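You operate a simulated robot arm through the tools that you are given. There is no shell and no other tool. Be economical: measure what you need, move in short steps, check, and stop when the job is done.

Carry out the task below with a simulated robot arm. There is one attempt and no reset: what you move stays moved.

Task
Rub the clamped base board smooth and lay it in the stock drawer.
Fine: 80 grit pad on the rough patch, pad back, then lift the clamp; shut the drawer. Where these are worked on the way, their far stop is far enough and under half their travel is too little: stock drawer. What is to be rubbed or washed off counts as gone when no trace of it is left.

The check looks at the end state, three seconds after you hand in, the way a careful person would. Anything else that was tipped, shoved, dropped, spilled or broken makes it a failure.

Robot
A 7-joint arm with a two-finger parallel gripper on a trunk, on a base that drives. Base frame: it is fixed to the floor where the robot stands at the start and does not move with it; the origin is under the middle of the robot, x ahead of it, y to its left, z up. Readings come in m, degrees, newtons and seconds.
With the tool pointing down near the work surface it reaches from about 0.32 to 0.78 m from the robot's upright axis, wherever it stands. Its first joint turns from -166.0 to 166.0 degrees. Places, roughly: base board [0.5, -1.75, 1]; clamp with the green knob [0.8, -1.7, 0.9]; stock drawer [0.5, -0.4, 0.7]; tray of the stock drawer [0.6, -0.4, 0.7]. Payload 3.91 kg.
The tool frame sits at the grasp point between the pads (the TCP): z along the fingers, y along the line on which they close. The tips reach 0.03 m beyond it. The gripper opens to 0.11 m. The fingers are 0.02 m wide and 0.01 m thick; the gripper's body (0.048 by 0.112 m) begins 0.055 m behind the TCP.
Orientation is that of the tool frame in the base frame, as [roll, pitch, yaw] about the fixed x, y, z axes, in that order (R = Rz(yaw) Ry(pitch) Rx(roll)). With the fingers straight down and closing along the base's y, the tool's x points along the base's -x, its y along +y and its z along -z.

Tools
- The arm moves only by the tool servo_tool. Its argument "deltas" is a list of rows, each a list of 7 numbers: the finger opening in m, from 0 to 0.11, then the shift along the tool's x, y, z in m, then the turn, a rotation vector about the tool's x, y, z in degrees. In form: [[fingers, tx, ty, tz, ax, ay, az], ...]. A call has 1 to 20 rows; each row is the pose to reach, as a shift and turn from the pose commanded when the call began, along the tool's axes at that moment. Rows are played at 5 a second. More than 0.05 m and 8.6 degrees between two rows, or a gripper value outside its range, and nothing of the call is played. A pose out of reach is approached as far as the arm can. The call stops where the force on the tool passes 40 N (or 10 N more than at its start, if that is more) or the arm is blocked; 0.2 s more then pass. The fingers move at their own pace (about 0.153 m/s each) and stop on an object; they squeeze with about 37 N. The grip force told is the motor's: it shows also when the fingers shut on nothing. Time passes only in rows, and 0.2 s behind the last, so rows that repeat a pose let the fingers close. It gives the time, the measured TCP pose, the force on the tool (base axes), the opening and the grip force at its end, in the units of the frame above (readings bear some noise), with the torque about the TCP (base axes, N m) and any sound that the robot's microphone picked up.
- Cameras (640 x 400 px; columns grow to the right, rows downward): "scene" is now at [-0.0194, 0.0834, 1.4481]; the picture's right is [-0.75, -0.66, 0.00], its down [-0.44, 0.49, -0.75] and it looks along [0.50, -0.56, -0.66] (base axes); focal length 261 px, centre (320, 200). "wrist" rides on the gripper at [0.077, 0.007, -0.114] in the tool frame; the picture's right is [-0.09, 1.00, 0.00], its down [-0.80, -0.07, -0.59] and it looks along [-0.59, -0.05, 0.80] (tool axes); focal length 270 px, centre (320, 200). There is no depth. A picture from a camera that has moved, and an enlarged one, comes with that camera's place and axes in the base frame and with its lens.
- camera(camera): a new picture of that camera. No time passes.
- lift_body(by): slides the trunk up (or, below 0, down) by that many m; the arm and the scene camera ride with it, the base frame stays. It gives what a move gives, with no picture.
- base_move(legs): drives the robot by 1 to 6 legs, each [ahead, turn to the left] in m and degrees, along the robot's own axes; the way and the turn of a leg run together, so that a leg with both is an arc; at most 1.5 m and 180 degrees a leg. The arm and the cameras ride along, it lands a little off, and it stops where it bumps. It gives what a move gives.
- pan_tilt(pan, tilt): turns the head with the scene camera to pan (to the left, within 155 degrees either way) and tilt (down, from -29 to 69), counted from straight ahead of the robot. It gives what a move gives.
- zoom(camera, box): a new picture of the part [left, top, right, bottom] of that camera's present view, enlarged. No time passes.
- close_job(): hands the job in; it is judged then, once.

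Go step by step. Nothing tells you exact positions but the pictures and the camera data: compare them with the known pose of the tool, close in by small moves and look again before you grip or let go. The budget is 120 turns and 82 pictures, counting those below and the enlarged ones. Unless the task says otherwise, let go and move clear before handing in, and close with one line.

The tools are called after "Emit:" as name(argument=value, ...) on one line, values as JSON. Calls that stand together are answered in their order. servo_tool: Moves the arm, as the interface text tells. Its arguments: {"type":"object","properties":{"deltas":{"type":"array","items":{"type":"array","items":{"type":"number"}}}},"required":["deltas"]} The other tools are called the same way: lift_body (by) slides the trunk up or down; base_move (legs) drives the base; pan_tilt (pan, tilt) turns the head that bears the scene camera; camera (camera) takes a picture; zoom (camera, box) takes an enlarged picture of a part of a camera's view; close_job () hands the job in.

At the start:

```text
clock: 0.0
ee_pos: [0.3798, -0.3066, 1.0852]
orientation: [180.0, 0.1, -179.9]
wrist_force: [-0.1, -0.5, 0.2]
ft_torque: [-0.02, 0.01, 0.02]
finger_gap: 0.1102
grasp_force: 0.1
trunk travel left (down, up): [-0.425, 0.185]
robot x, y, heading: [-0.0003, -0.0043, 0.2]
head pan, tilt: [-48.4, 41.2]
```

scene: 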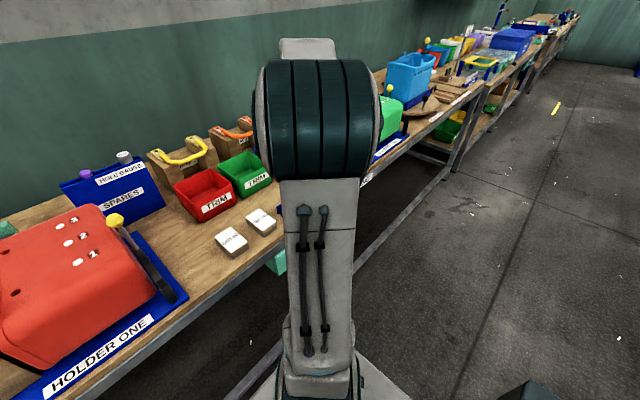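
wrist: 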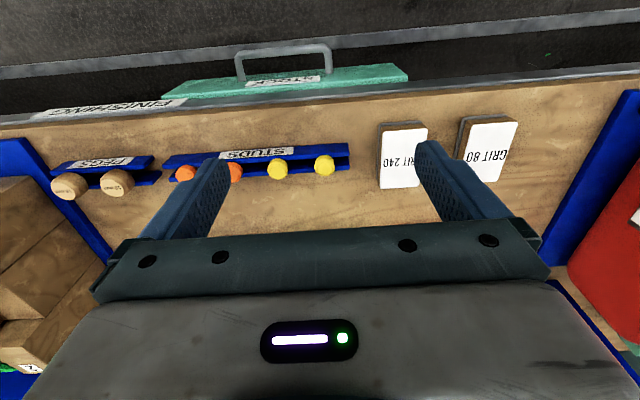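

I see the two grit pads near the front edge of the bench, with GRIT 80 at about (0.51, -0.06), and the green stock drawer under the bench front. I'll look closer at the pads and toward the clamp area.

Emit:
zoom(camera="wrist", box=[340, 80, 580, 230])

Emit:
zoom(camera="scene", box=[360, 0, 600, 150])

Emit:
zoom(camera="scene", box=[140, 110, 300, 300])

```text
2.67 times, centred on (460, 155) of wrist
camera zoom: at [0.3019, -0.3001, 1.2001], right [0.09, 1.0, 0.0], down [0.8, -0.07, 0.59], along [0.59, -0.05, -0.8], focal length 721 px, centre (-53, 320)
```

zoom: 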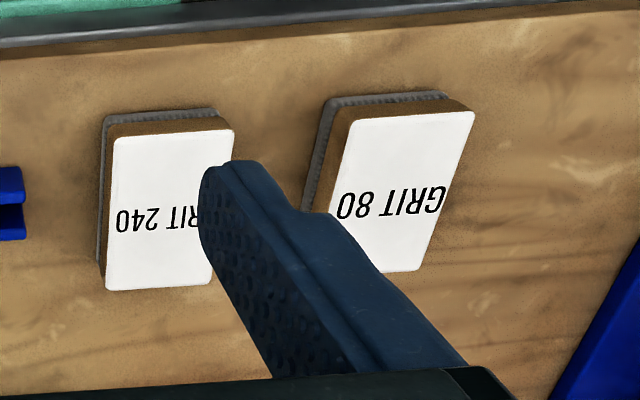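

```text
2.67 times, centred on (480, 75) of scene
camera zoom: at [-0.0194, 0.0834, 1.4481], right [-0.75, -0.66, 0.0], down [-0.44, 0.49, -0.75], along [0.5, -0.56, -0.66], focal length 695 px, centre (-107, 533)
```

zoom: 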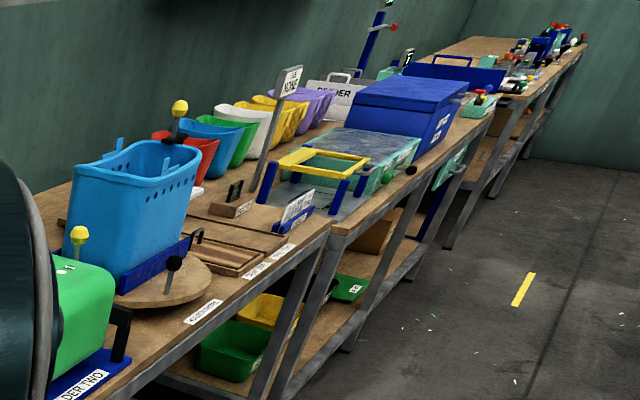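

```text
2.11 times, centred on (220, 205) of scene
camera zoom: at [-0.0194, 0.0834, 1.4481], right [-0.75, -0.66, 0.0], down [-0.44, 0.49, -0.75], along [0.5, -0.56, -0.66], focal length 549 px, centre (530, 190)
```

zoom: 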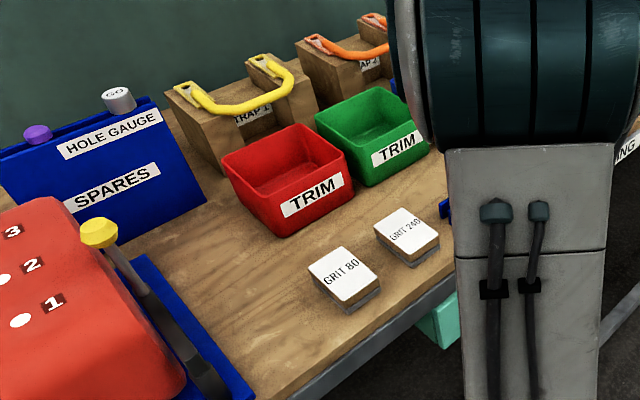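

Triangulating both views puts the GRIT 80 label at about (0.476, -0.106, 0.895), square to the axes and about 0.053 wide along y. I'll move above it and look again.

Emit:
servo_tool(deltas=[[0.09, -0.019, 0.04, 0.01, 0, 0, 0], [0.09, -0.038, 0.08, 0.02, 0, 0, 0], [0.09, -0.058, 0.12, 0.03, 0, 0, 0], [0.09, -0.077, 0.16, 0.05, 0, 0, 0], [0.09, -0.096, 0.2, 0.07, 0, 0, 0], [0.09, -0.096, 0.2, 0.085, 0, 0, 0], [0.09, -0.096, 0.2, 0.085, 0, 0, 0]])

Emit:
camera(camera="wrist")

Emit:
camera(camera="scene")

```text
clock: 1.6
ee_pos: [0.4743, -0.1046, 1.0003]
orientation: [180.0, -0.1, -179.9]
wrist_force: [0.7, -0.7, 0.4]
ft_torque: [-0.02, 0.05, -0.02]
finger_gap: 0.09
grasp_force: 0.1
trunk travel left (down, up): [-0.425, 0.185]
robot x, y, heading: [-0.0037, -0.0005, 0.2]
head pan, tilt: [-48.4, 41.2]
```

```text
76 pictures are left
camera wrist: at [0.3985, -0.0982, 1.1148], right [0.09, 1.0, 0.0], down [0.8, -0.07, 0.59], along [0.59, -0.05, -0.8], focal length 270 px, centre (320, 200)
```

wrist: 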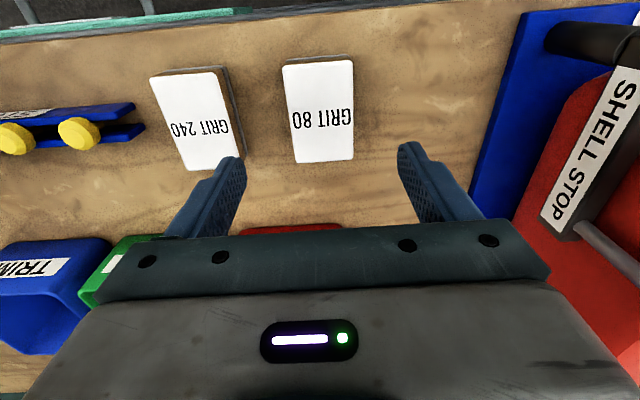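

```text
75 pictures are left
camera scene: at [-0.0195, 0.0833, 1.4482], right [-0.75, -0.66, 0.0], down [-0.44, 0.49, -0.75], along [0.5, -0.56, -0.66], focal length 261 px, centre (320, 200)
```

scene: 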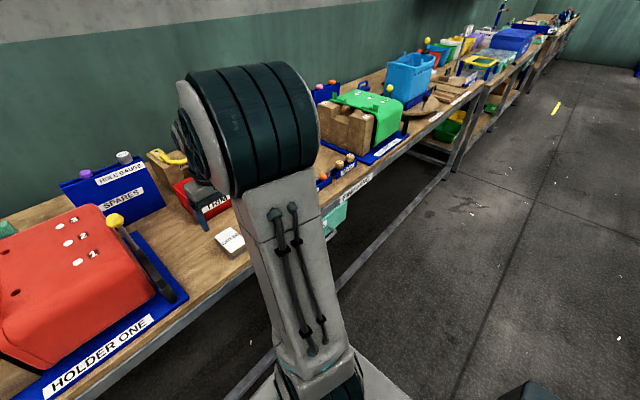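

The pad is centred between the fingers, so I lower to grip it.

Emit:
servo_tool(deltas=[[0.09, 0, 0.001, 0.04, 0, 0, 0], [0.09, 0, 0.001, 0.08, 0, 0, 0], [0.09, 0, 0.001, 0.1, 0, 0, 0], [0.09, 0, 0.001, 0.1, 0, 0, 0]])

Emit:
camera(camera="wrist")

```text
clock: 2.6
ee_pos: [0.4765, -0.1043, 0.9027]
orientation: [-180.0, 0.0, -179.9]
wrist_force: [-0.1, -0.1, 0.7]
ft_torque: [-0.01, 0.03, -0.03]
finger_gap: 0.0899
grasp_force: 0.2
trunk travel left (down, up): [-0.425, 0.185]
robot x, y, heading: [0.001, -0.0043, -0.1]
head pan, tilt: [-48.4, 41.2]
```

```text
74 pictures are left
camera wrist: at [0.399, -0.097, 1.0161], right [0.09, 1.0, 0.0], down [0.8, -0.07, 0.59], along [0.59, -0.05, -0.8], focal length 270 px, centre (320, 200)
```

wrist: 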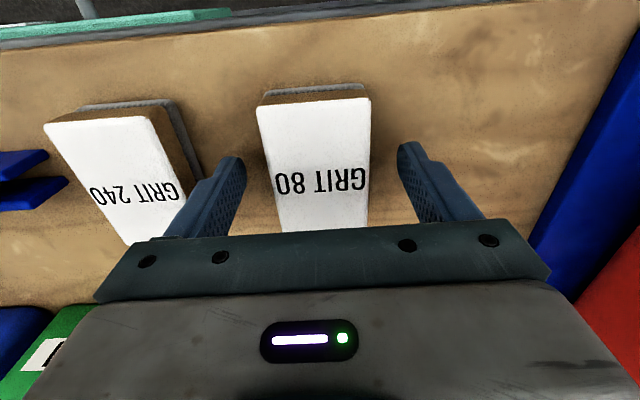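

I'd like to know the pad's thickness before gripping, so I zoom in on its front edge.

Emit:
zoom(camera="wrist", box=[220, 60, 420, 185])

```text
3.20 times, centred on (320, 122) of wrist
camera zoom: at [0.399, -0.097, 1.0161], right [0.09, 1.0, 0.0], down [0.8, -0.07, 0.59], along [0.59, -0.05, -0.8], focal length 865 px, centre (320, 448)
```

zoom: 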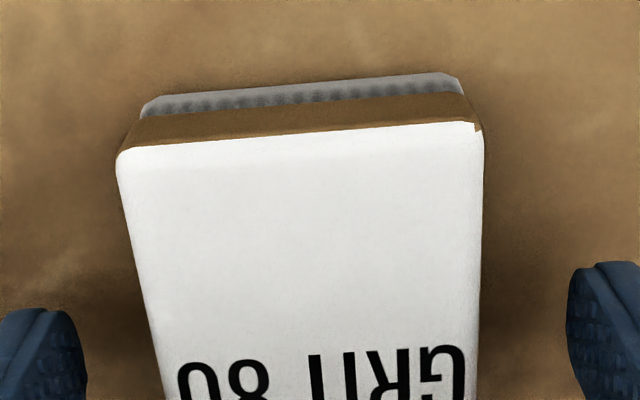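

The pad is about 27 mm thick with its bottom near z 0.868. I raise 4 mm so the tips stay above the abrasive face, then close and lift a little.

Emit:
servo_tool(deltas=[[0.09, 0, 0, -0.004, 0, 0, 0], [0.0, 0, 0, -0.004, 0, 0, 0], [0.0, 0, 0, -0.004, 0, 0, 0], [0.0, 0, 0, -0.004, 0, 0, 0], [0.0, 0, 0, -0.034, 0, 0, 0], [0.0, 0, 0, -0.074, 0, 0, 0], [0.0, 0, 0, -0.12, 0, 0, 0], [0.0, 0, 0, -0.12, 0, 0, 0]])

Emit:
zoom(camera="wrist", box=[200, 40, 440, 190])

Emit:
pan_tilt(pan=-70, tilt=20)

Emit:
camera(camera="scene")

```text
clock: 4.4
ee_pos: [0.4724, -0.1053, 1.0213]
orientation: [-179.9, 0.0, -180.0]
wrist_force: [1.1, -0.1, -0.9]
ft_torque: [0.0, -0.01, 0.01]
finger_gap: 0.0537
grasp_force: 36.6
trunk travel left (down, up): [-0.425, 0.185]
robot x, y, heading: [0.0004, -0.0016, -0.1]
head pan, tilt: [-48.4, 41.2]
```

```text
2.67 times, centred on (320, 115) of wrist
camera zoom: at [0.395, -0.0974, 1.1356], right [0.09, 1.0, 0.0], down [0.8, -0.07, 0.59], along [0.59, -0.05, -0.8], focal length 721 px, centre (320, 427)
```

zoom: 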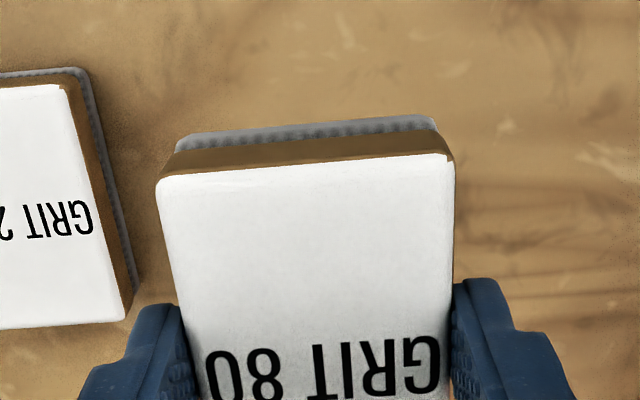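

```text
clock: 5.2
ee_pos: [0.4726, -0.1049, 1.0211]
orientation: [179.9, 0.0, -179.9]
wrist_force: [-0.2, 0.9, -0.3]
ft_torque: [0.01, -0.02, -0.01]
finger_gap: 0.0536
grasp_force: 37.0
trunk travel left (down, up): [-0.425, 0.185]
robot x, y, heading: [0.004, -0.0028, -0.2]
head pan, tilt: [-70.0, 20.0]
```

```text
71 pictures are left
camera scene: at [-0.0433, 0.059, 1.4813], right [-0.94, -0.34, 0.0], down [-0.12, 0.32, -0.94], along [0.32, -0.88, -0.34], focal length 261 px, centre (320, 200)
```

scene: 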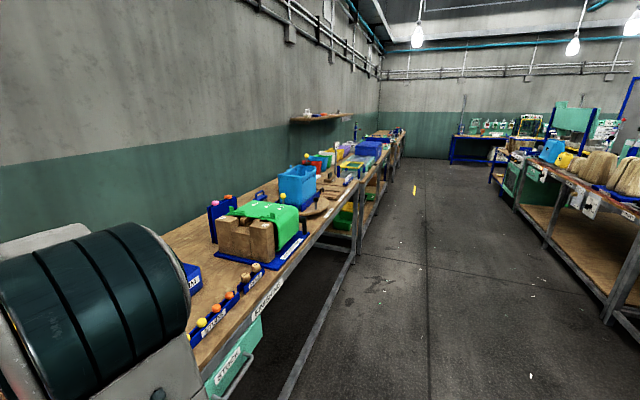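

I have the GRIT 80 pad. I zoom along the bench toward where the clamped base board should be, around y = -1.75.

Emit:
zoom(camera="scene", box=[240, 120, 416, 230])

```text
3.64 times, centred on (328, 175) of scene
camera zoom: at [-0.0433, 0.059, 1.4813], right [-0.94, -0.34, 0.0], down [-0.12, 0.32, -0.94], along [0.32, -0.88, -0.34], focal length 948 px, centre (291, 291)
```

zoom: 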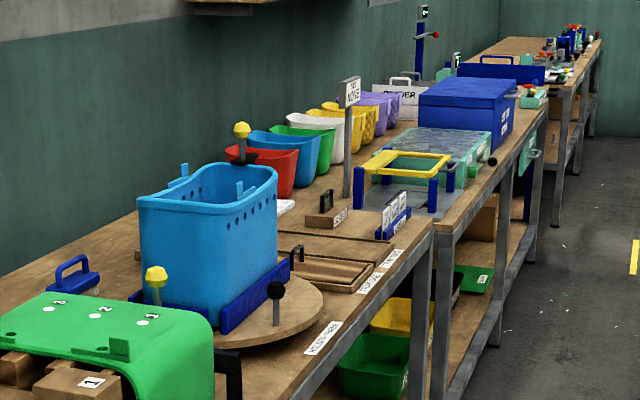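

The board isn't clear from here. I back off, drive along the bench to y ≈ -1.7 and face it again from a safe distance.

Emit:
base_move(legs=[[-0.3, 0], [0, -90], [1.5, 0], [0.22, 0], [0, 90]])

Emit:
pan_tilt(pan=0, tilt=35)

Emit:
camera(camera="scene")

Emit:
camera(camera="wrist")

```text
clock: 23.2
ee_pos: [0.2098, -1.8274, 1.0211]
orientation: [-180.0, 0.0, -179.9]
wrist_force: [1.1, 0.4, 0.5]
ft_torque: [-0.03, 0.0, -0.03]
finger_gap: 0.0538
grasp_force: 36.9
trunk travel left (down, up): [-0.425, 0.185]
robot x, y, heading: [-0.2589, -1.7242, -0.1]
head pan, tilt: [-70.0, 20.0]
```

```text
clock: 24.6
ee_pos: [0.2112, -1.8274, 1.0207]
orientation: [180.0, 0.0, -179.9]
wrist_force: [0.0, -0.1, -1.4]
ft_torque: [-0.01, -0.01, 0.0]
finger_gap: 0.0537
grasp_force: 36.6
trunk travel left (down, up): [-0.425, 0.185]
robot x, y, heading: [-0.2595, -1.725, -0.1]
head pan, tilt: [0.0, 35.0]
```

```text
69 pictures are left
camera scene: at [-0.2494, -1.5769, 1.4575], right [0.0, -1.0, 0.0], down [-0.57, 0.0, -0.82], along [0.82, 0.0, -0.57], focal length 261 px, centre (320, 200)
```

scene: 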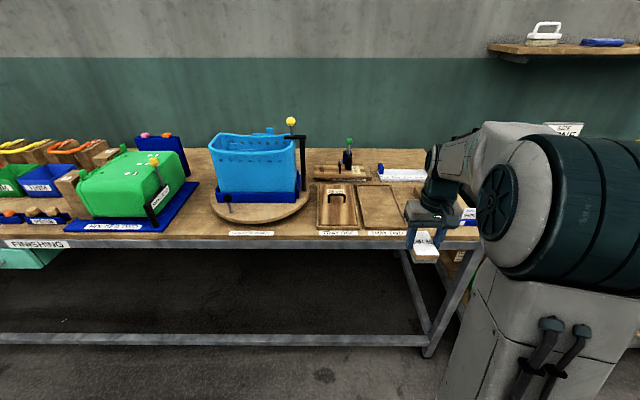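

```text
68 pictures are left
camera wrist: at [0.133, -1.8207, 1.1352], right [0.09, 1.0, 0.0], down [0.8, -0.07, 0.59], along [0.59, -0.05, -0.8], focal length 270 px, centre (320, 200)
```

wrist: 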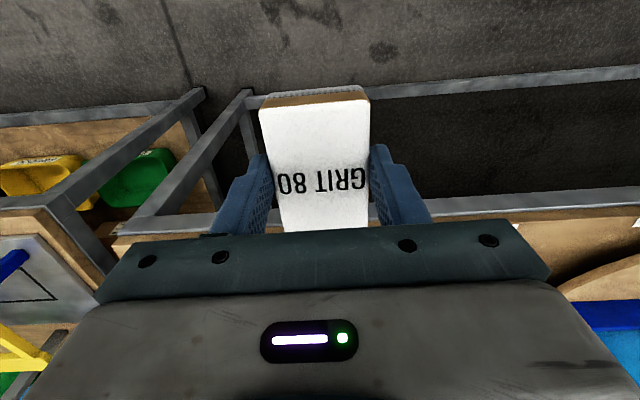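

Emit:
zoom(camera="scene", box=[280, 110, 480, 250])

```text
2.86 times, centred on (380, 180) of scene
camera zoom: at [-0.2494, -1.5769, 1.4575], right [0.0, -1.0, 0.0], down [-0.57, 0.0, -0.82], along [0.82, 0.0, -0.57], focal length 745 px, centre (149, 257)
```

zoom: 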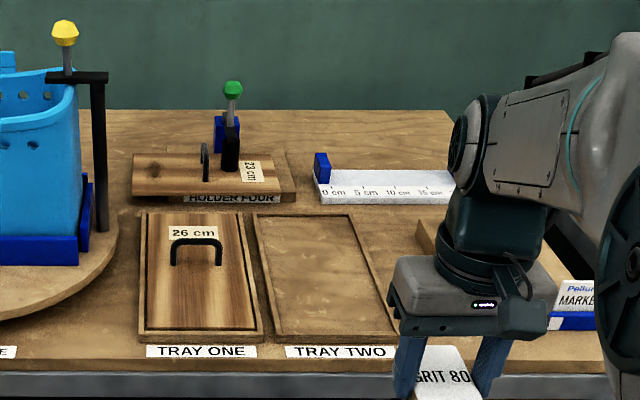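

The clamped board is the 23 cm one in HOLDER FOUR at about (0.79, -1.67), with the green-knob clamp behind it. I raise the arm, drive closer and look down at it.

Emit:
servo_tool(deltas=[[0, 0, 0, -0.04, 0, 0, 0], [0, 0, 0.0, -0.08, 0, 0, 0], [0, 0, 0.0, -0.12, 0, 0, 0], [0, 0, 0.0, -0.15, 0, 0, 0], [0, 0, 0.0, -0.15, 0, 0, 0]])

Emit:
base_move(legs=[[0.35, 0]])

Emit:
pan_tilt(pan=-5, tilt=45)

Emit:
camera(camera="scene")

```text
clock: 25.8
ee_pos: [0.2077, -1.828, 1.1679]
orientation: [-179.9, 0.0, -179.9]
wrist_force: [0.2, 0.9, -0.2]
ft_torque: [0.01, -0.01, -0.01]
finger_gap: 0.0536
grasp_force: 36.7
trunk travel left (down, up): [-0.425, 0.185]
robot x, y, heading: [-0.2639, -1.727, -0.1]
head pan, tilt: [0.0, 35.0]
```

```text
clock: 28.0
ee_pos: [0.5567, -1.8295, 1.1682]
orientation: [-180.0, 0.1, 179.9]
wrist_force: [0.0, 0.4, -1.5]
ft_torque: [-0.01, 0.03, -0.02]
finger_gap: 0.0538
grasp_force: 37.1
trunk travel left (down, up): [-0.425, 0.185]
robot x, y, heading: [0.0865, -1.7274, -0.2]
head pan, tilt: [0.0, 35.0]
```

```text
clock: 28.8
ee_pos: [0.5565, -1.8288, 1.1683]
orientation: [180.0, 0.0, 180.0]
wrist_force: [-0.6, 0.2, 0.3]
ft_torque: [-0.02, 0.03, 0.02]
finger_gap: 0.054
grasp_force: 37.6
trunk travel left (down, up): [-0.425, 0.185]
robot x, y, heading: [0.0857, -1.7243, -0.2]
head pan, tilt: [-5.0, 45.0]
```

```text
66 pictures are left
camera scene: at [0.0914, -1.5842, 1.4427], right [-0.09, -1.0, 0.0], down [-0.7, 0.06, -0.71], along [0.7, -0.06, -0.71], focal length 261 px, centre (320, 200)
```

scene: 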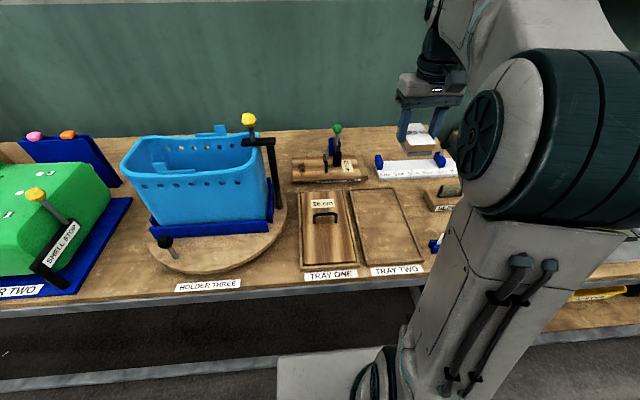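

Emit:
zoom(camera="scene", box=[272, 110, 400, 190])

Emit:
zoom(camera="scene", box=[280, 170, 440, 290])

```text
5.00 times, centred on (336, 150) of scene
camera zoom: at [0.0914, -1.5842, 1.4427], right [-0.09, -1.0, 0.0], down [-0.7, 0.06, -0.71], along [0.7, -0.06, -0.71], focal length 1303 px, centre (240, 450)
```

zoom: 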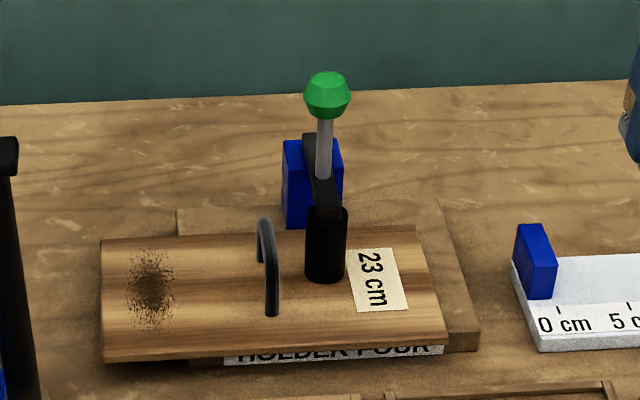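

```text
3.33 times, centred on (360, 230) of scene
camera zoom: at [0.0914, -1.5842, 1.4427], right [-0.09, -1.0, 0.0], down [-0.7, 0.06, -0.71], along [0.7, -0.06, -0.71], focal length 869 px, centre (187, 100)
```

zoom: 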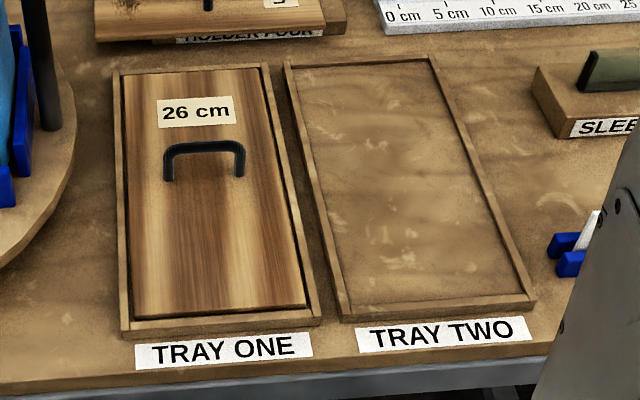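

The rough patch is at the board's left end, about (0.775, -1.583), roughly 0.09 along x and 0.04 along y. I move the pad over it in steps, staying clear of the black post beside the blue bin.

Emit:
servo_tool(deltas=[[0, -0.045, 0, 0, 0, 0, 0], [0, -0.09, 0, 0, 0, 0, 0], [0, -0.135, 0.0, 0, 0, 0, 0], [0, -0.17, 0.03, 0, 0, 0, 0], [0, -0.2, 0.06, 0, 0, 0, 0], [0, -0.218, 0.1, 0, 0, 0, 0], [0, -0.218, 0.145, 0, 0, 0, 0], [0, -0.218, 0.19, 0, 0, 0, 0], [0, -0.218, 0.235, 0, 0, 0, 0], [0, -0.218, 0.246, 0, 0, 0, 0], [0, -0.218, 0.246, 0, 0, 0, 0]])

Emit:
camera(camera="wrist")

Emit:
camera(camera="scene")

```text
clock: 31.2
ee_pos: [0.7561, -1.6056, 1.1533]
orientation: [180.0, 0.0, -180.0]
wrist_force: [-0.2, -0.4, -0.4]
ft_torque: [-0.02, 0.01, -0.03]
finger_gap: 0.0538
grasp_force: 37.1
out of reach, approached as far as the arm can: row 6, 7, 8, 9, 10, 11
trunk travel left (down, up): [-0.425, 0.185]
robot x, y, heading: [0.0847, -1.7209, -0.2]
head pan, tilt: [-5.0, 45.0]
```

```text
63 pictures are left
camera wrist: at [0.6789, -1.5988, 1.2663], right [0.09, 1.0, 0.0], down [0.8, -0.07, 0.59], along [0.59, -0.05, -0.8], focal length 270 px, centre (320, 200)
```

wrist: 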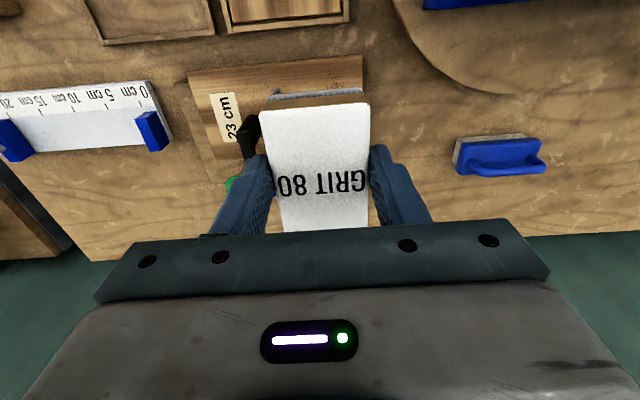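

```text
62 pictures are left
camera scene: at [0.0916, -1.5841, 1.4427], right [-0.09, -1.0, 0.0], down [-0.7, 0.06, -0.71], along [0.7, -0.06, -0.71], focal length 261 px, centre (320, 200)
```

scene: 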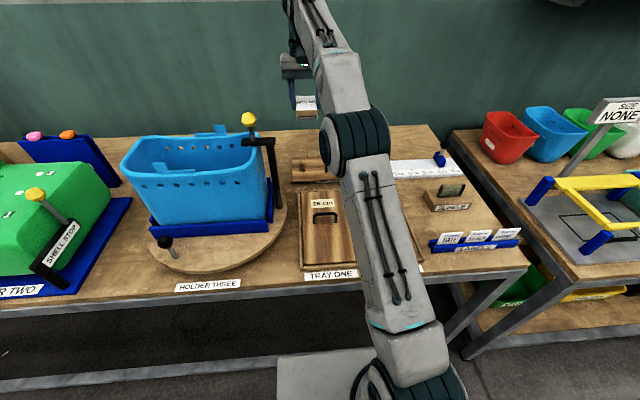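

The target is at the edge of reach at this height. I check the robot's foot against the bench before driving any nearer.

Emit:
pan_tilt(pan=0, tilt=69)

Emit:
camera(camera="scene")

```text
clock: 32.0
ee_pos: [0.7555, -1.6069, 1.1531]
orientation: [180.0, -0.1, -179.9]
wrist_force: [0.4, -0.2, -0.3]
ft_torque: [-0.04, 0.01, -0.01]
finger_gap: 0.054
grasp_force: 36.8
trunk travel left (down, up): [-0.425, 0.185]
robot x, y, heading: [0.0859, -1.7242, 0.1]
head pan, tilt: [0.0, 68.8]
```

```text
61 pictures are left
camera scene: at [0.0664, -1.577, 1.4138], right [0.0, -1.0, 0.0], down [-0.93, 0.0, -0.36], along [0.36, 0.0, -0.93], focal length 261 px, centre (320, 200)
```

scene: 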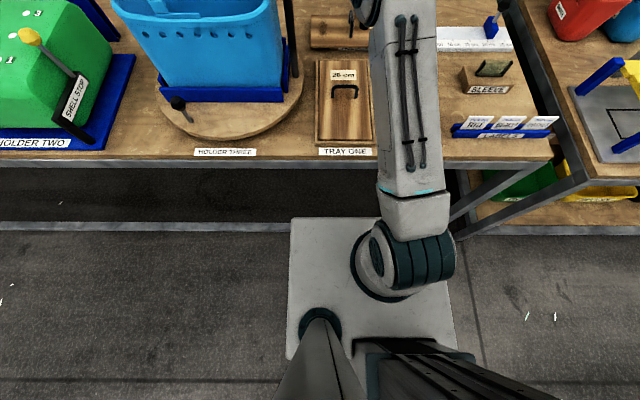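

The arm platform's front is about 0.12 m short of the bench edge, so 0.07 m nearer is safe. I drive that and then bring the arm over the patch at a lower height.

Emit:
base_move(legs=[[0.07, 0]])

Emit:
servo_tool(deltas=[[0, 0.02, 0, 0.02, 0, 0, 0], [0, 0.04, 0, 0.04, 0, 0, 0], [0, 0.04, 0, 0.04, 0, 0, 0]])

```text
clock: 33.2
ee_pos: [0.8156, -1.6073, 1.1488]
orientation: [-180.0, -0.2, 179.8]
wrist_force: [0.4, -0.5, -0.4]
ft_torque: [0.02, -0.01, 0.0]
finger_gap: 0.0539
grasp_force: 37.6
trunk travel left (down, up): [-0.425, 0.185]
robot x, y, heading: [0.1462, -1.727, -0.7]
head pan, tilt: [0.0, 68.8]
stopped in leg 1: the robot was blocked; the commanded pose is now the measured one
```

```text
clock: 34.0
ee_pos: [0.7739, -1.6068, 1.1109]
orientation: [-179.9, -0.1, 179.9]
wrist_force: [-0.7, -0.5, 0.7]
ft_torque: [-0.02, 0.0, 0.0]
finger_gap: 0.0536
grasp_force: 37.3
trunk travel left (down, up): [-0.425, 0.185]
robot x, y, heading: [0.1434, -1.7286, -0.1]
head pan, tilt: [0.0, 68.8]
```

The base touched the bench. I back off 2 cm and check that the scene is undisturbed.

Emit:
base_move(legs=[[-0.02, 0]])

Emit:
pan_tilt(pan=0, tilt=45)

Emit:
camera(camera="scene")

Emit:
camera(camera="wrist")

```text
clock: 34.8
ee_pos: [0.7541, -1.6076, 1.1102]
orientation: [-180.0, -0.1, 179.9]
wrist_force: [-0.2, -0.6, 0.2]
ft_torque: [0.0, -0.01, -0.01]
finger_gap: 0.0535
grasp_force: 37.4
trunk travel left (down, up): [-0.425, 0.185]
robot x, y, heading: [0.1223, -1.726, -0.6]
head pan, tilt: [0.0, 68.8]
```

```text
clock: 35.7
ee_pos: [0.7553, -1.6068, 1.1099]
orientation: [-180.0, -0.1, 179.8]
wrist_force: [0.5, 0.9, -0.3]
ft_torque: [0.03, 0.0, 0.03]
finger_gap: 0.0541
grasp_force: 36.9
trunk travel left (down, up): [-0.425, 0.185]
robot x, y, heading: [0.1253, -1.7221, -0.4]
head pan, tilt: [0.0, 45.0]
```

```text
60 pictures are left
camera scene: at [0.1308, -1.5764, 1.4426], right [-0.01, -1.0, 0.0], down [-0.71, 0.01, -0.71], along [0.71, -0.01, -0.71], focal length 261 px, centre (320, 200)
```

scene: 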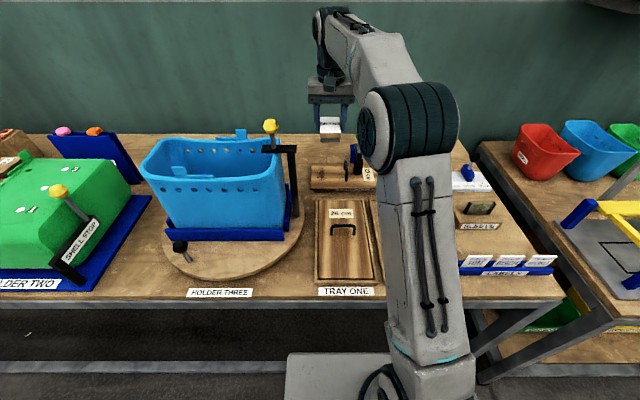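

```text
59 pictures are left
camera wrist: at [0.6772, -1.5991, 1.2244], right [0.09, 1.0, 0.0], down [0.8, -0.07, 0.59], along [0.59, -0.06, -0.81], focal length 270 px, centre (320, 200)
```

wrist: 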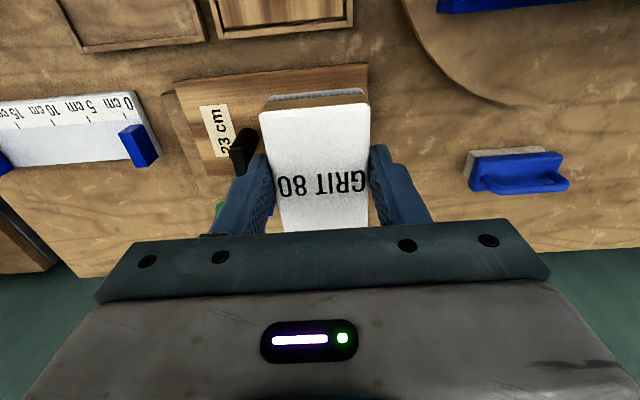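

Nothing was disturbed. I zoom on the board from here to confirm the patch position.

Emit:
zoom(camera="scene", box=[290, 90, 418, 205])

```text
3.48 times, centred on (354, 148) of scene
camera zoom: at [0.1308, -1.5764, 1.4426], right [-0.01, -1.0, 0.0], down [-0.71, 0.01, -0.71], along [0.71, -0.01, -0.71], focal length 907 px, centre (202, 383)
```

zoom: 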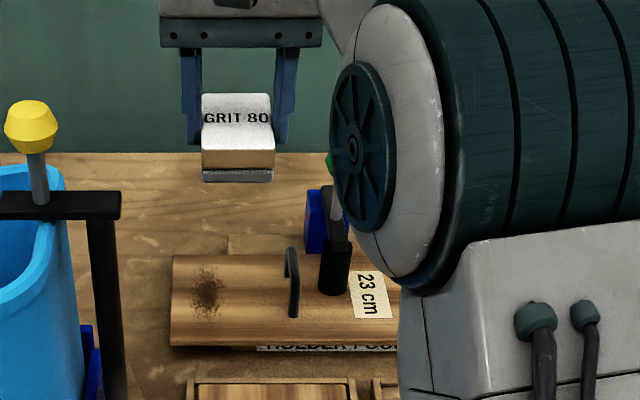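

The board top is at about z 0.897 and the patch is centred at (0.80, -1.59), so pad contact should come near TCP z 0.936. I descend to just above that.

Emit:
servo_tool(deltas=[[0, -0.02, 0.008, 0.04, 0, 0, 0], [0, -0.046, 0.017, 0.08, 0, 0, 0], [0, -0.046, 0.017, 0.12, 0, 0, 0], [0, -0.046, 0.017, 0.15, 0, 0, 0], [0, -0.046, 0.017, 0.16, 0, 0, 0], [0, -0.046, 0.017, 0.165, 0, 0, 0], [0, -0.046, 0.017, 0.168, 0, 0, 0], [0, -0.046, 0.017, 0.168, 0, 0, 0]])

Emit:
zoom(camera="scene", box=[290, 110, 418, 205])

```text
clock: 37.5
ee_pos: [0.8005, -1.5898, 0.9427]
orientation: [-179.9, -0.2, 179.8]
wrist_force: [0.3, 0.7, -0.7]
ft_torque: [0.0, -0.01, 0.01]
finger_gap: 0.0539
grasp_force: 37.0
trunk travel left (down, up): [-0.425, 0.185]
robot x, y, heading: [0.123, -1.7283, -0.4]
head pan, tilt: [0.0, 45.0]
```

```text
4.21 times, centred on (354, 158) of scene
camera zoom: at [0.1309, -1.5763, 1.4427], right [-0.01, -1.0, 0.0], down [-0.71, 0.0, -0.71], along [0.71, -0.01, -0.71], focal length 1098 px, centre (177, 379)
```

zoom: 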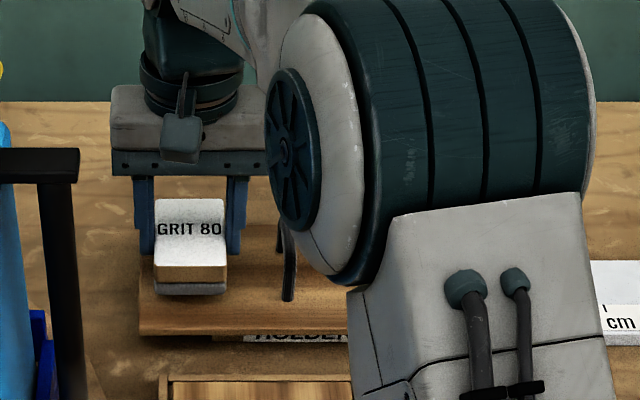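

The pad is just above the patch. I lower in 2 mm steps to find contact.

Emit:
servo_tool(deltas=[[0, 0, 0, 0.002, 0, 0, 0], [0, 0, 0, 0.004, 0, 0, 0], [0, 0, 0, 0.006, 0, 0, 0], [0, 0, 0, 0.006, 0, 0, 0]])

```text
clock: 38.5
ee_pos: [0.7987, -1.5902, 0.9359]
orientation: [-179.9, -0.2, 179.8]
wrist_force: [0.9, 0.8, 0.1]
ft_torque: [0.0, -0.02, -0.02]
finger_gap: 0.0538
grasp_force: 36.5
trunk travel left (down, up): [-0.425, 0.185]
robot x, y, heading: [0.1232, -1.7299, -0.2]
head pan, tilt: [0.0, 45.0]
```

Emit:
servo_tool(deltas=[[0, 0, 0, 0.002, 0, 0, 0], [0, 0, 0, 0.004, 0, 0, 0], [0, 0, 0, 0.006, 0, 0, 0], [0, 0, 0, 0.006, 0, 0, 0]])

```text
clock: 39.5
ee_pos: [0.7992, -1.5902, 0.9321]
orientation: [179.9, 0.1, 179.8]
wrist_force: [0.6, 0.9, 15.3]
ft_torque: [0.01, -0.06, 0.02]
finger_gap: 0.0536
grasp_force: 36.7
trunk travel left (down, up): [-0.425, 0.185]
robot x, y, heading: [0.1209, -1.7246, -0.4]
head pan, tilt: [0.0, 45.0]
```

Contact is at z 0.932 with 15 N. I rub back and forth over the patch.

Emit:
servo_tool(deltas=[[0, 0.015, 0, 0, 0, 0, 0], [0, 0.025, 0, 0, 0, 0, 0], [0, 0, 0, 0, 0, 0, 0], [0, -0.02, 0, 0, 0, 0, 0], [0, 0, 0.0, 0, 0, 0, 0], [0, 0.025, 0.006, 0, 0, 0, 0], [0, 0, 0.01, 0, 0, 0, 0], [0, -0.02, 0.01, 0, 0, 0, 0], [0, 0, 0.01, 0, 0, 0, 0], [0, 0.025, 0.0, 0, 0, 0, 0], [0, 0, -0.01, 0, 0, 0, 0], [0, -0.02, -0.01, 0, 0, 0, 0], [0, 0, -0.01, 0, 0, 0, 0], [0, 0.025, -0.01, 0, 0, 0, 0], [0, 0.0, -0.01, 0, 0, 0, 0], [0, -0.02, 0.0, 0, 0, 0, 0], [0, 0.0, 0.01, 0, 0, 0, 0], [0, 0.0, -0.01, 0, 0, 0, 0], [0, 0, 0, 0, 0, 0, 0]])

```text
clock: 43.5
ee_pos: [0.8006, -1.5919, 0.9324]
orientation: [-179.9, -0.1, 179.7]
wrist_force: [0.3, -2.3, 8.0]
ft_torque: [0.01, -0.01, -0.06]
finger_gap: 0.0538
grasp_force: 36.8
trunk travel left (down, up): [-0.425, 0.185]
robot x, y, heading: [0.1205, -1.7311, -0.6]
head pan, tilt: [0.0, 45.0]
```

I lift and move aside to look at the patch.

Emit:
servo_tool(deltas=[[0, 0, 0, -0.04, 0, 0, 0], [0, 0, 0, -0.08, 0, 0, 0], [0, 0, 0, -0.12, 0, 0, 0], [0, 0, 0, -0.17, 0, 0, 0], [0, 0, 0, -0.17, 0, 0, 0]])

Emit:
zoom(camera="scene", box=[290, 110, 418, 205])

```text
clock: 44.7
ee_pos: [0.798, -1.5888, 1.1007]
orientation: [-179.9, -0.2, 179.8]
wrist_force: [0.3, -0.6, 0.1]
ft_torque: [0.01, 0.03, -0.02]
finger_gap: 0.0538
grasp_force: 37.2
trunk travel left (down, up): [-0.425, 0.185]
robot x, y, heading: [0.1191, -1.7242, -0.2]
head pan, tilt: [0.0, 45.0]
```

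```text
4.21 times, centred on (354, 158) of scene
camera zoom: at [0.1307, -1.5764, 1.4427], right [-0.01, -1.0, 0.0], down [-0.71, 0.01, -0.71], along [0.71, -0.01, -0.71], focal length 1098 px, centre (177, 379)
```

zoom: 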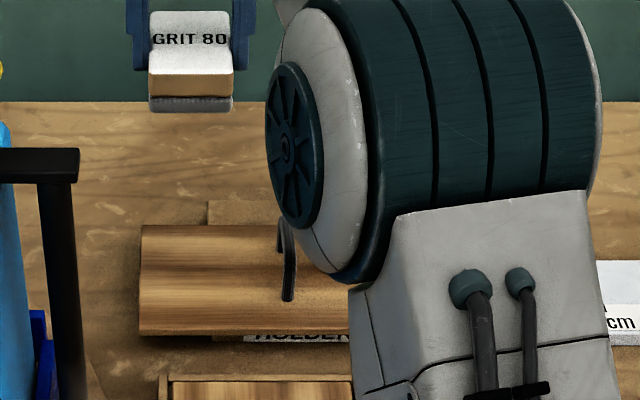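

The patch looks gone. I check closer for any faint trace.

Emit:
zoom(camera="scene", box=[312, 150, 360, 186])

```text
11.11 times, centred on (336, 168) of scene
camera zoom: at [0.1307, -1.5764, 1.4427], right [-0.01, -1.0, 0.0], down [-0.71, 0.01, -0.71], along [0.71, -0.01, -0.71], focal length 2896 px, centre (142, 556)
```

zoom: 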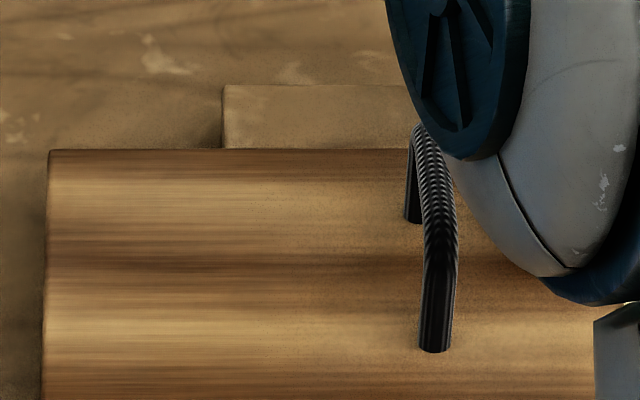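

The patch is fully gone. I retract the arm and drive back to the pad's place at (0.4745, -0.104).

Emit:
servo_tool(deltas=[[0, 0, -0.045, 0, 0, 0, 0], [0, 0.02, -0.085, 0, 0, 0, 0], [0, 0.05, -0.12, 0, 0, 0, 0], [0, 0.085, -0.15, 0, 0, 0, 0], [0, 0.12, -0.18, 0, 0, 0, 0], [0, 0.155, -0.21, 0, 0, 0, 0], [0, 0.19, -0.24, 0, 0, 0, 0], [0, 0.2, -0.24, 0, 0, 0, 0], [0, 0.2, -0.24, 0, 0, 0, 0]])

Emit:
base_move(legs=[[-0.42, 0], [0, 90], [1.5, 0], [0.22, 0], [0, -90]])

Emit:
pan_tilt(pan=-20, tilt=50)

Emit:
camera(camera="scene")

```text
clock: 46.7
ee_pos: [0.599, -1.8295, 1.0989]
orientation: [-180.0, 0.0, 179.8]
wrist_force: [0.3, -0.1, -1.4]
ft_torque: [-0.01, 0.02, -0.02]
finger_gap: 0.0536
grasp_force: 37.0
trunk travel left (down, up): [-0.425, 0.185]
robot x, y, heading: [0.1259, -1.7262, -0.4]
head pan, tilt: [0.0, 45.0]
```

```text
clock: 65.5
ee_pos: [0.1911, -0.1129, 1.0989]
orientation: [180.0, -0.1, 175.5]
wrist_force: [-0.5, 0.8, 0.4]
ft_torque: [0.02, 0.0, 0.01]
finger_gap: 0.0537
grasp_force: 37.0
trunk travel left (down, up): [-0.425, 0.185]
robot x, y, heading: [-0.2772, 0.0241, -4.6]
head pan, tilt: [0.0, 45.0]
```

```text
clock: 66.3
ee_pos: [0.1909, -0.1137, 1.0998]
orientation: [-180.0, -0.1, 175.5]
wrist_force: [0.3, 0.2, -0.7]
ft_torque: [0.0, 0.01, 0.01]
finger_gap: 0.0536
grasp_force: 37.0
trunk travel left (down, up): [-0.425, 0.185]
robot x, y, heading: [-0.278, 0.0274, -4.7]
head pan, tilt: [-20.0, 50.0]
```

```text
54 pictures are left
camera scene: at [-0.2685, 0.1476, 1.4358], right [-0.42, -0.91, 0.0], down [-0.7, 0.32, -0.64], along [0.58, -0.27, -0.77], focal length 261 px, centre (320, 200)
```

scene: 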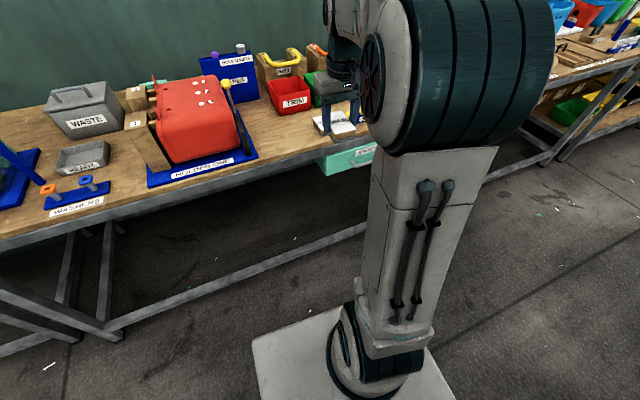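

The heading is 4.7° off, so I correct it and drive ahead to x ≈ 0.

Emit:
base_move(legs=[[0, 4.6], [0.27, 0]])

Emit:
camera(camera="wrist")

```text
clock: 68.8
ee_pos: [0.4722, -0.0768, 1.0993]
orientation: [-180.0, -0.2, 180.0]
wrist_force: [0.3, -0.4, -0.5]
ft_torque: [-0.01, 0.03, -0.01]
finger_gap: 0.054
grasp_force: 37.4
trunk travel left (down, up): [-0.425, 0.185]
robot x, y, heading: [-0.0001, 0.0239, -0.1]
head pan, tilt: [-20.0, 50.0]
```

```text
53 pictures are left
camera wrist: at [0.3952, -0.0696, 1.214], right [0.09, 1.0, 0.0], down [0.8, -0.07, 0.59], along [0.59, -0.05, -0.81], focal length 270 px, centre (320, 200)
```

wrist: 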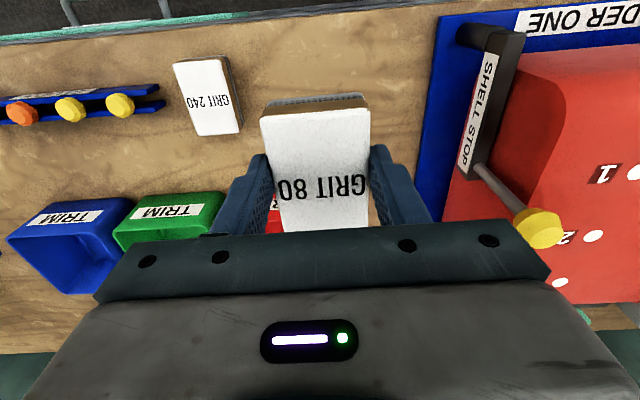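

I'm back over the pad's spot. I shift y by -0.027 and lower toward the bench.

Emit:
servo_tool(deltas=[[0, -0.003, -0.027, 0.04, 0, 0, 0], [0, -0.003, -0.027, 0.08, 0, 0, 0], [0, -0.003, -0.027, 0.12, 0, 0, 0], [0, -0.003, -0.027, 0.16, 0, 0, 0], [0, -0.003, -0.027, 0.185, 0, 0, 0], [0, -0.003, -0.027, 0.19, 0, 0, 0], [0, -0.003, -0.027, 0.19, 0, 0, 0]])

```text
clock: 70.3
ee_pos: [0.4747, -0.1036, 0.9106]
orientation: [180.0, -0.2, -180.0]
wrist_force: [-0.4, -0.1, -0.6]
ft_torque: [-0.01, 0.0, 0.0]
finger_gap: 0.0538
grasp_force: 36.2
trunk travel left (down, up): [-0.425, 0.185]
robot x, y, heading: [-0.0042, 0.0241, -0.1]
head pan, tilt: [-20.0, 50.0]
```

Emit:
servo_tool(deltas=[[0, 0, 0, 0.002, 0, 0, 0], [0, 0, 0, 0.004, 0, 0, 0], [0, 0, 0, 0.006, 0, 0, 0], [0, 0, 0, 0.006, 0, 0, 0]])

```text
clock: 71.3
ee_pos: [0.4755, -0.1044, 0.905]
orientation: [180.0, -0.2, -179.9]
wrist_force: [0.0, 0.5, 0.5]
ft_torque: [0.03, -0.01, 0.0]
finger_gap: 0.0539
grasp_force: 36.9
trunk travel left (down, up): [-0.425, 0.185]
robot x, y, heading: [-0.002, 0.0269, -0.4]
head pan, tilt: [-20.0, 50.0]
```

Emit:
servo_tool(deltas=[[0, 0, 0, 0.001, 0, 0, 0], [0, 0, 0, 0.002, 0, 0, 0], [0, 0, 0, 0.002, 0, 0, 0]])

```text
clock: 72.2
ee_pos: [0.4744, -0.104, 0.9032]
orientation: [-179.9, 0.1, -180.0]
wrist_force: [2.0, -0.1, 26.9]
ft_torque: [0.12, 0.31, -0.01]
finger_gap: 0.0538
grasp_force: 37.2
trunk travel left (down, up): [-0.425, 0.185]
robot x, y, heading: [-0.0067, 0.0213, -0.0]
head pan, tilt: [-20.0, 50.0]
```

The pad is on the bench. I release it, rise and look.

Emit:
servo_tool(deltas=[[0, 0, 0, -0.001, 0, 0, 0], [0.085, 0, 0, -0.001, 0, 0, 0], [0.085, 0, 0, -0.001, 0, 0, 0], [0.085, 0, 0, -0.03, 0, 0, 0], [0.085, 0, 0, -0.07, 0, 0, 0], [0.085, 0, 0, -0.11, 0, 0, 0], [0.085, 0, 0, -0.15, 0, 0, 0], [0.085, 0, 0, -0.15, 0, 0, 0]])

Emit:
camera(camera="wrist")

Emit:
pan_tilt(pan=-45, tilt=55)

Emit:
camera(camera="scene")

```text
clock: 74.0
ee_pos: [0.4734, -0.1012, 1.0483]
orientation: [-179.9, -0.1, 180.0]
wrist_force: [-0.3, 0.0, -0.5]
ft_torque: [0.0, 0.01, -0.02]
finger_gap: 0.0848
grasp_force: 0.1
trunk travel left (down, up): [-0.425, 0.185]
robot x, y, heading: [-0.0023, 0.0259, -0.1]
head pan, tilt: [-20.0, 50.0]
```

```text
52 pictures are left
camera wrist: at [0.3965, -0.0945, 1.1634], right [0.09, 1.0, 0.0], down [0.8, -0.07, 0.59], along [0.59, -0.05, -0.81], focal length 270 px, centre (320, 200)
```

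wrist: 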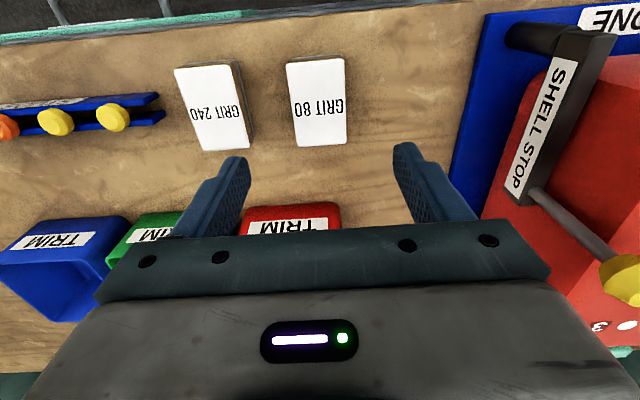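

```text
clock: 74.8
ee_pos: [0.4748, -0.1012, 1.0481]
orientation: [-180.0, -0.2, 180.0]
wrist_force: [0.2, 0.5, -0.1]
ft_torque: [-0.04, -0.03, 0.02]
finger_gap: 0.0848
grasp_force: 0.0
trunk travel left (down, up): [-0.425, 0.185]
robot x, y, heading: [-0.005, 0.0241, -0.3]
head pan, tilt: [-45.0, 55.0]
```

```text
51 pictures are left
camera scene: at [-0.0276, 0.123, 1.4293], right [-0.71, -0.71, 0.0], down [-0.58, 0.58, -0.57], along [0.4, -0.41, -0.82], focal length 261 px, centre (320, 200)
```

scene: 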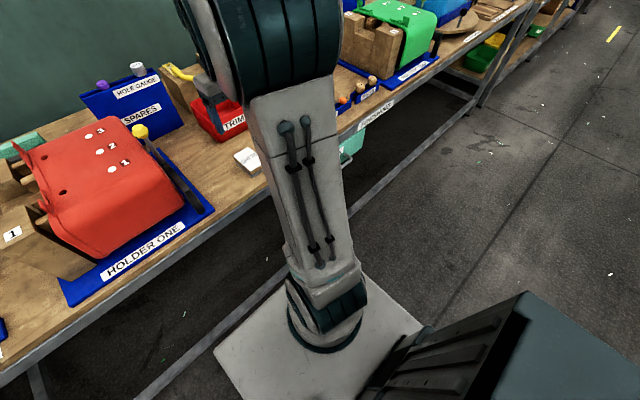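

The GRIT 80 pad is back in place. I reposition the robot back and in front of the stock drawer to look at its handle.

Emit:
base_move(legs=[[-0.28, 0], [0, -90], [0.33, 0], [0, 90]])

Emit:
camera(camera="wrist")

Emit:
pan_tilt(pan=0, tilt=45)

Emit:
camera(camera="scene")

```text
clock: 86.1
ee_pos: [0.1865, -0.4335, 1.0487]
orientation: [-180.0, -0.2, 178.9]
wrist_force: [0.1, 0.0, 0.1]
ft_torque: [0.01, -0.01, 0.03]
finger_gap: 0.0852
grasp_force: 0.1
trunk travel left (down, up): [-0.425, 0.185]
robot x, y, heading: [-0.2861, -0.3013, -1.6]
head pan, tilt: [-45.0, 55.0]
```

```text
50 pictures are left
camera wrist: at [0.1098, -0.426, 1.163], right [0.11, 0.99, 0.0], down [0.8, -0.09, 0.59], along [0.59, -0.06, -0.81], focal length 270 px, centre (320, 200)
```

wrist: 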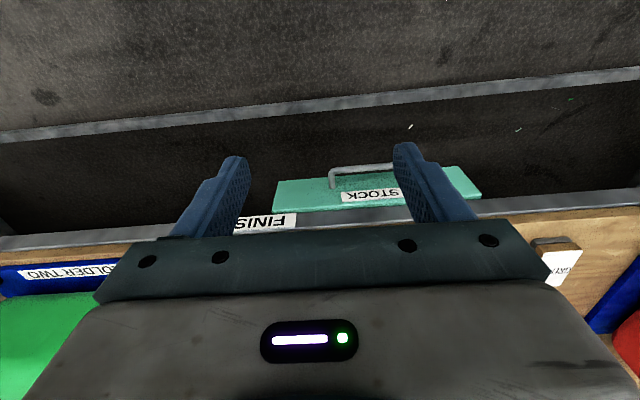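

```text
clock: 87.2
ee_pos: [0.187, -0.4352, 1.0491]
orientation: [-180.0, -0.1, 179.0]
wrist_force: [-0.2, 0.7, 0.3]
ft_torque: [-0.04, 0.0, -0.02]
finger_gap: 0.0849
grasp_force: 0.1
trunk travel left (down, up): [-0.425, 0.185]
robot x, y, heading: [-0.2885, -0.3046, -1.3]
head pan, tilt: [0.0, 45.0]
```

```text
49 pictures are left
camera scene: at [-0.279, -0.1506, 1.4427], right [-0.02, -1.0, 0.0], down [-0.71, 0.02, -0.71], along [0.71, -0.02, -0.71], focal length 261 px, centre (320, 200)
```

scene: 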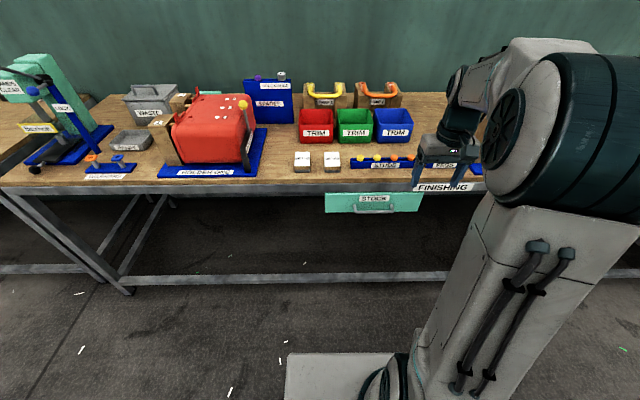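

Emit:
zoom(camera="scene", box=[304, 150, 464, 250])

Emit:
zoom(camera="wrist", box=[250, 130, 490, 250])

```text
4.00 times, centred on (384, 200) of scene
camera zoom: at [-0.279, -0.1506, 1.4427], right [-0.02, -1.0, 0.0], down [-0.71, 0.02, -0.71], along [0.71, -0.02, -0.71], focal length 1043 px, centre (64, 200)
```

zoom: 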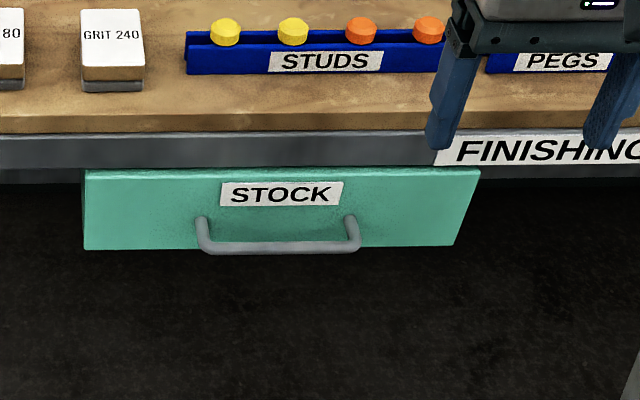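

```text
2.67 times, centred on (370, 190) of wrist
camera zoom: at [0.1098, -0.4261, 1.1629], right [0.11, 0.99, 0.0], down [0.8, -0.09, 0.59], along [0.59, -0.06, -0.81], focal length 721 px, centre (187, 227)
```

zoom: 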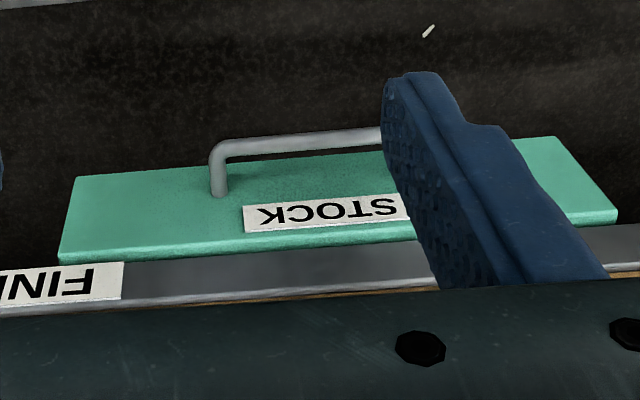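

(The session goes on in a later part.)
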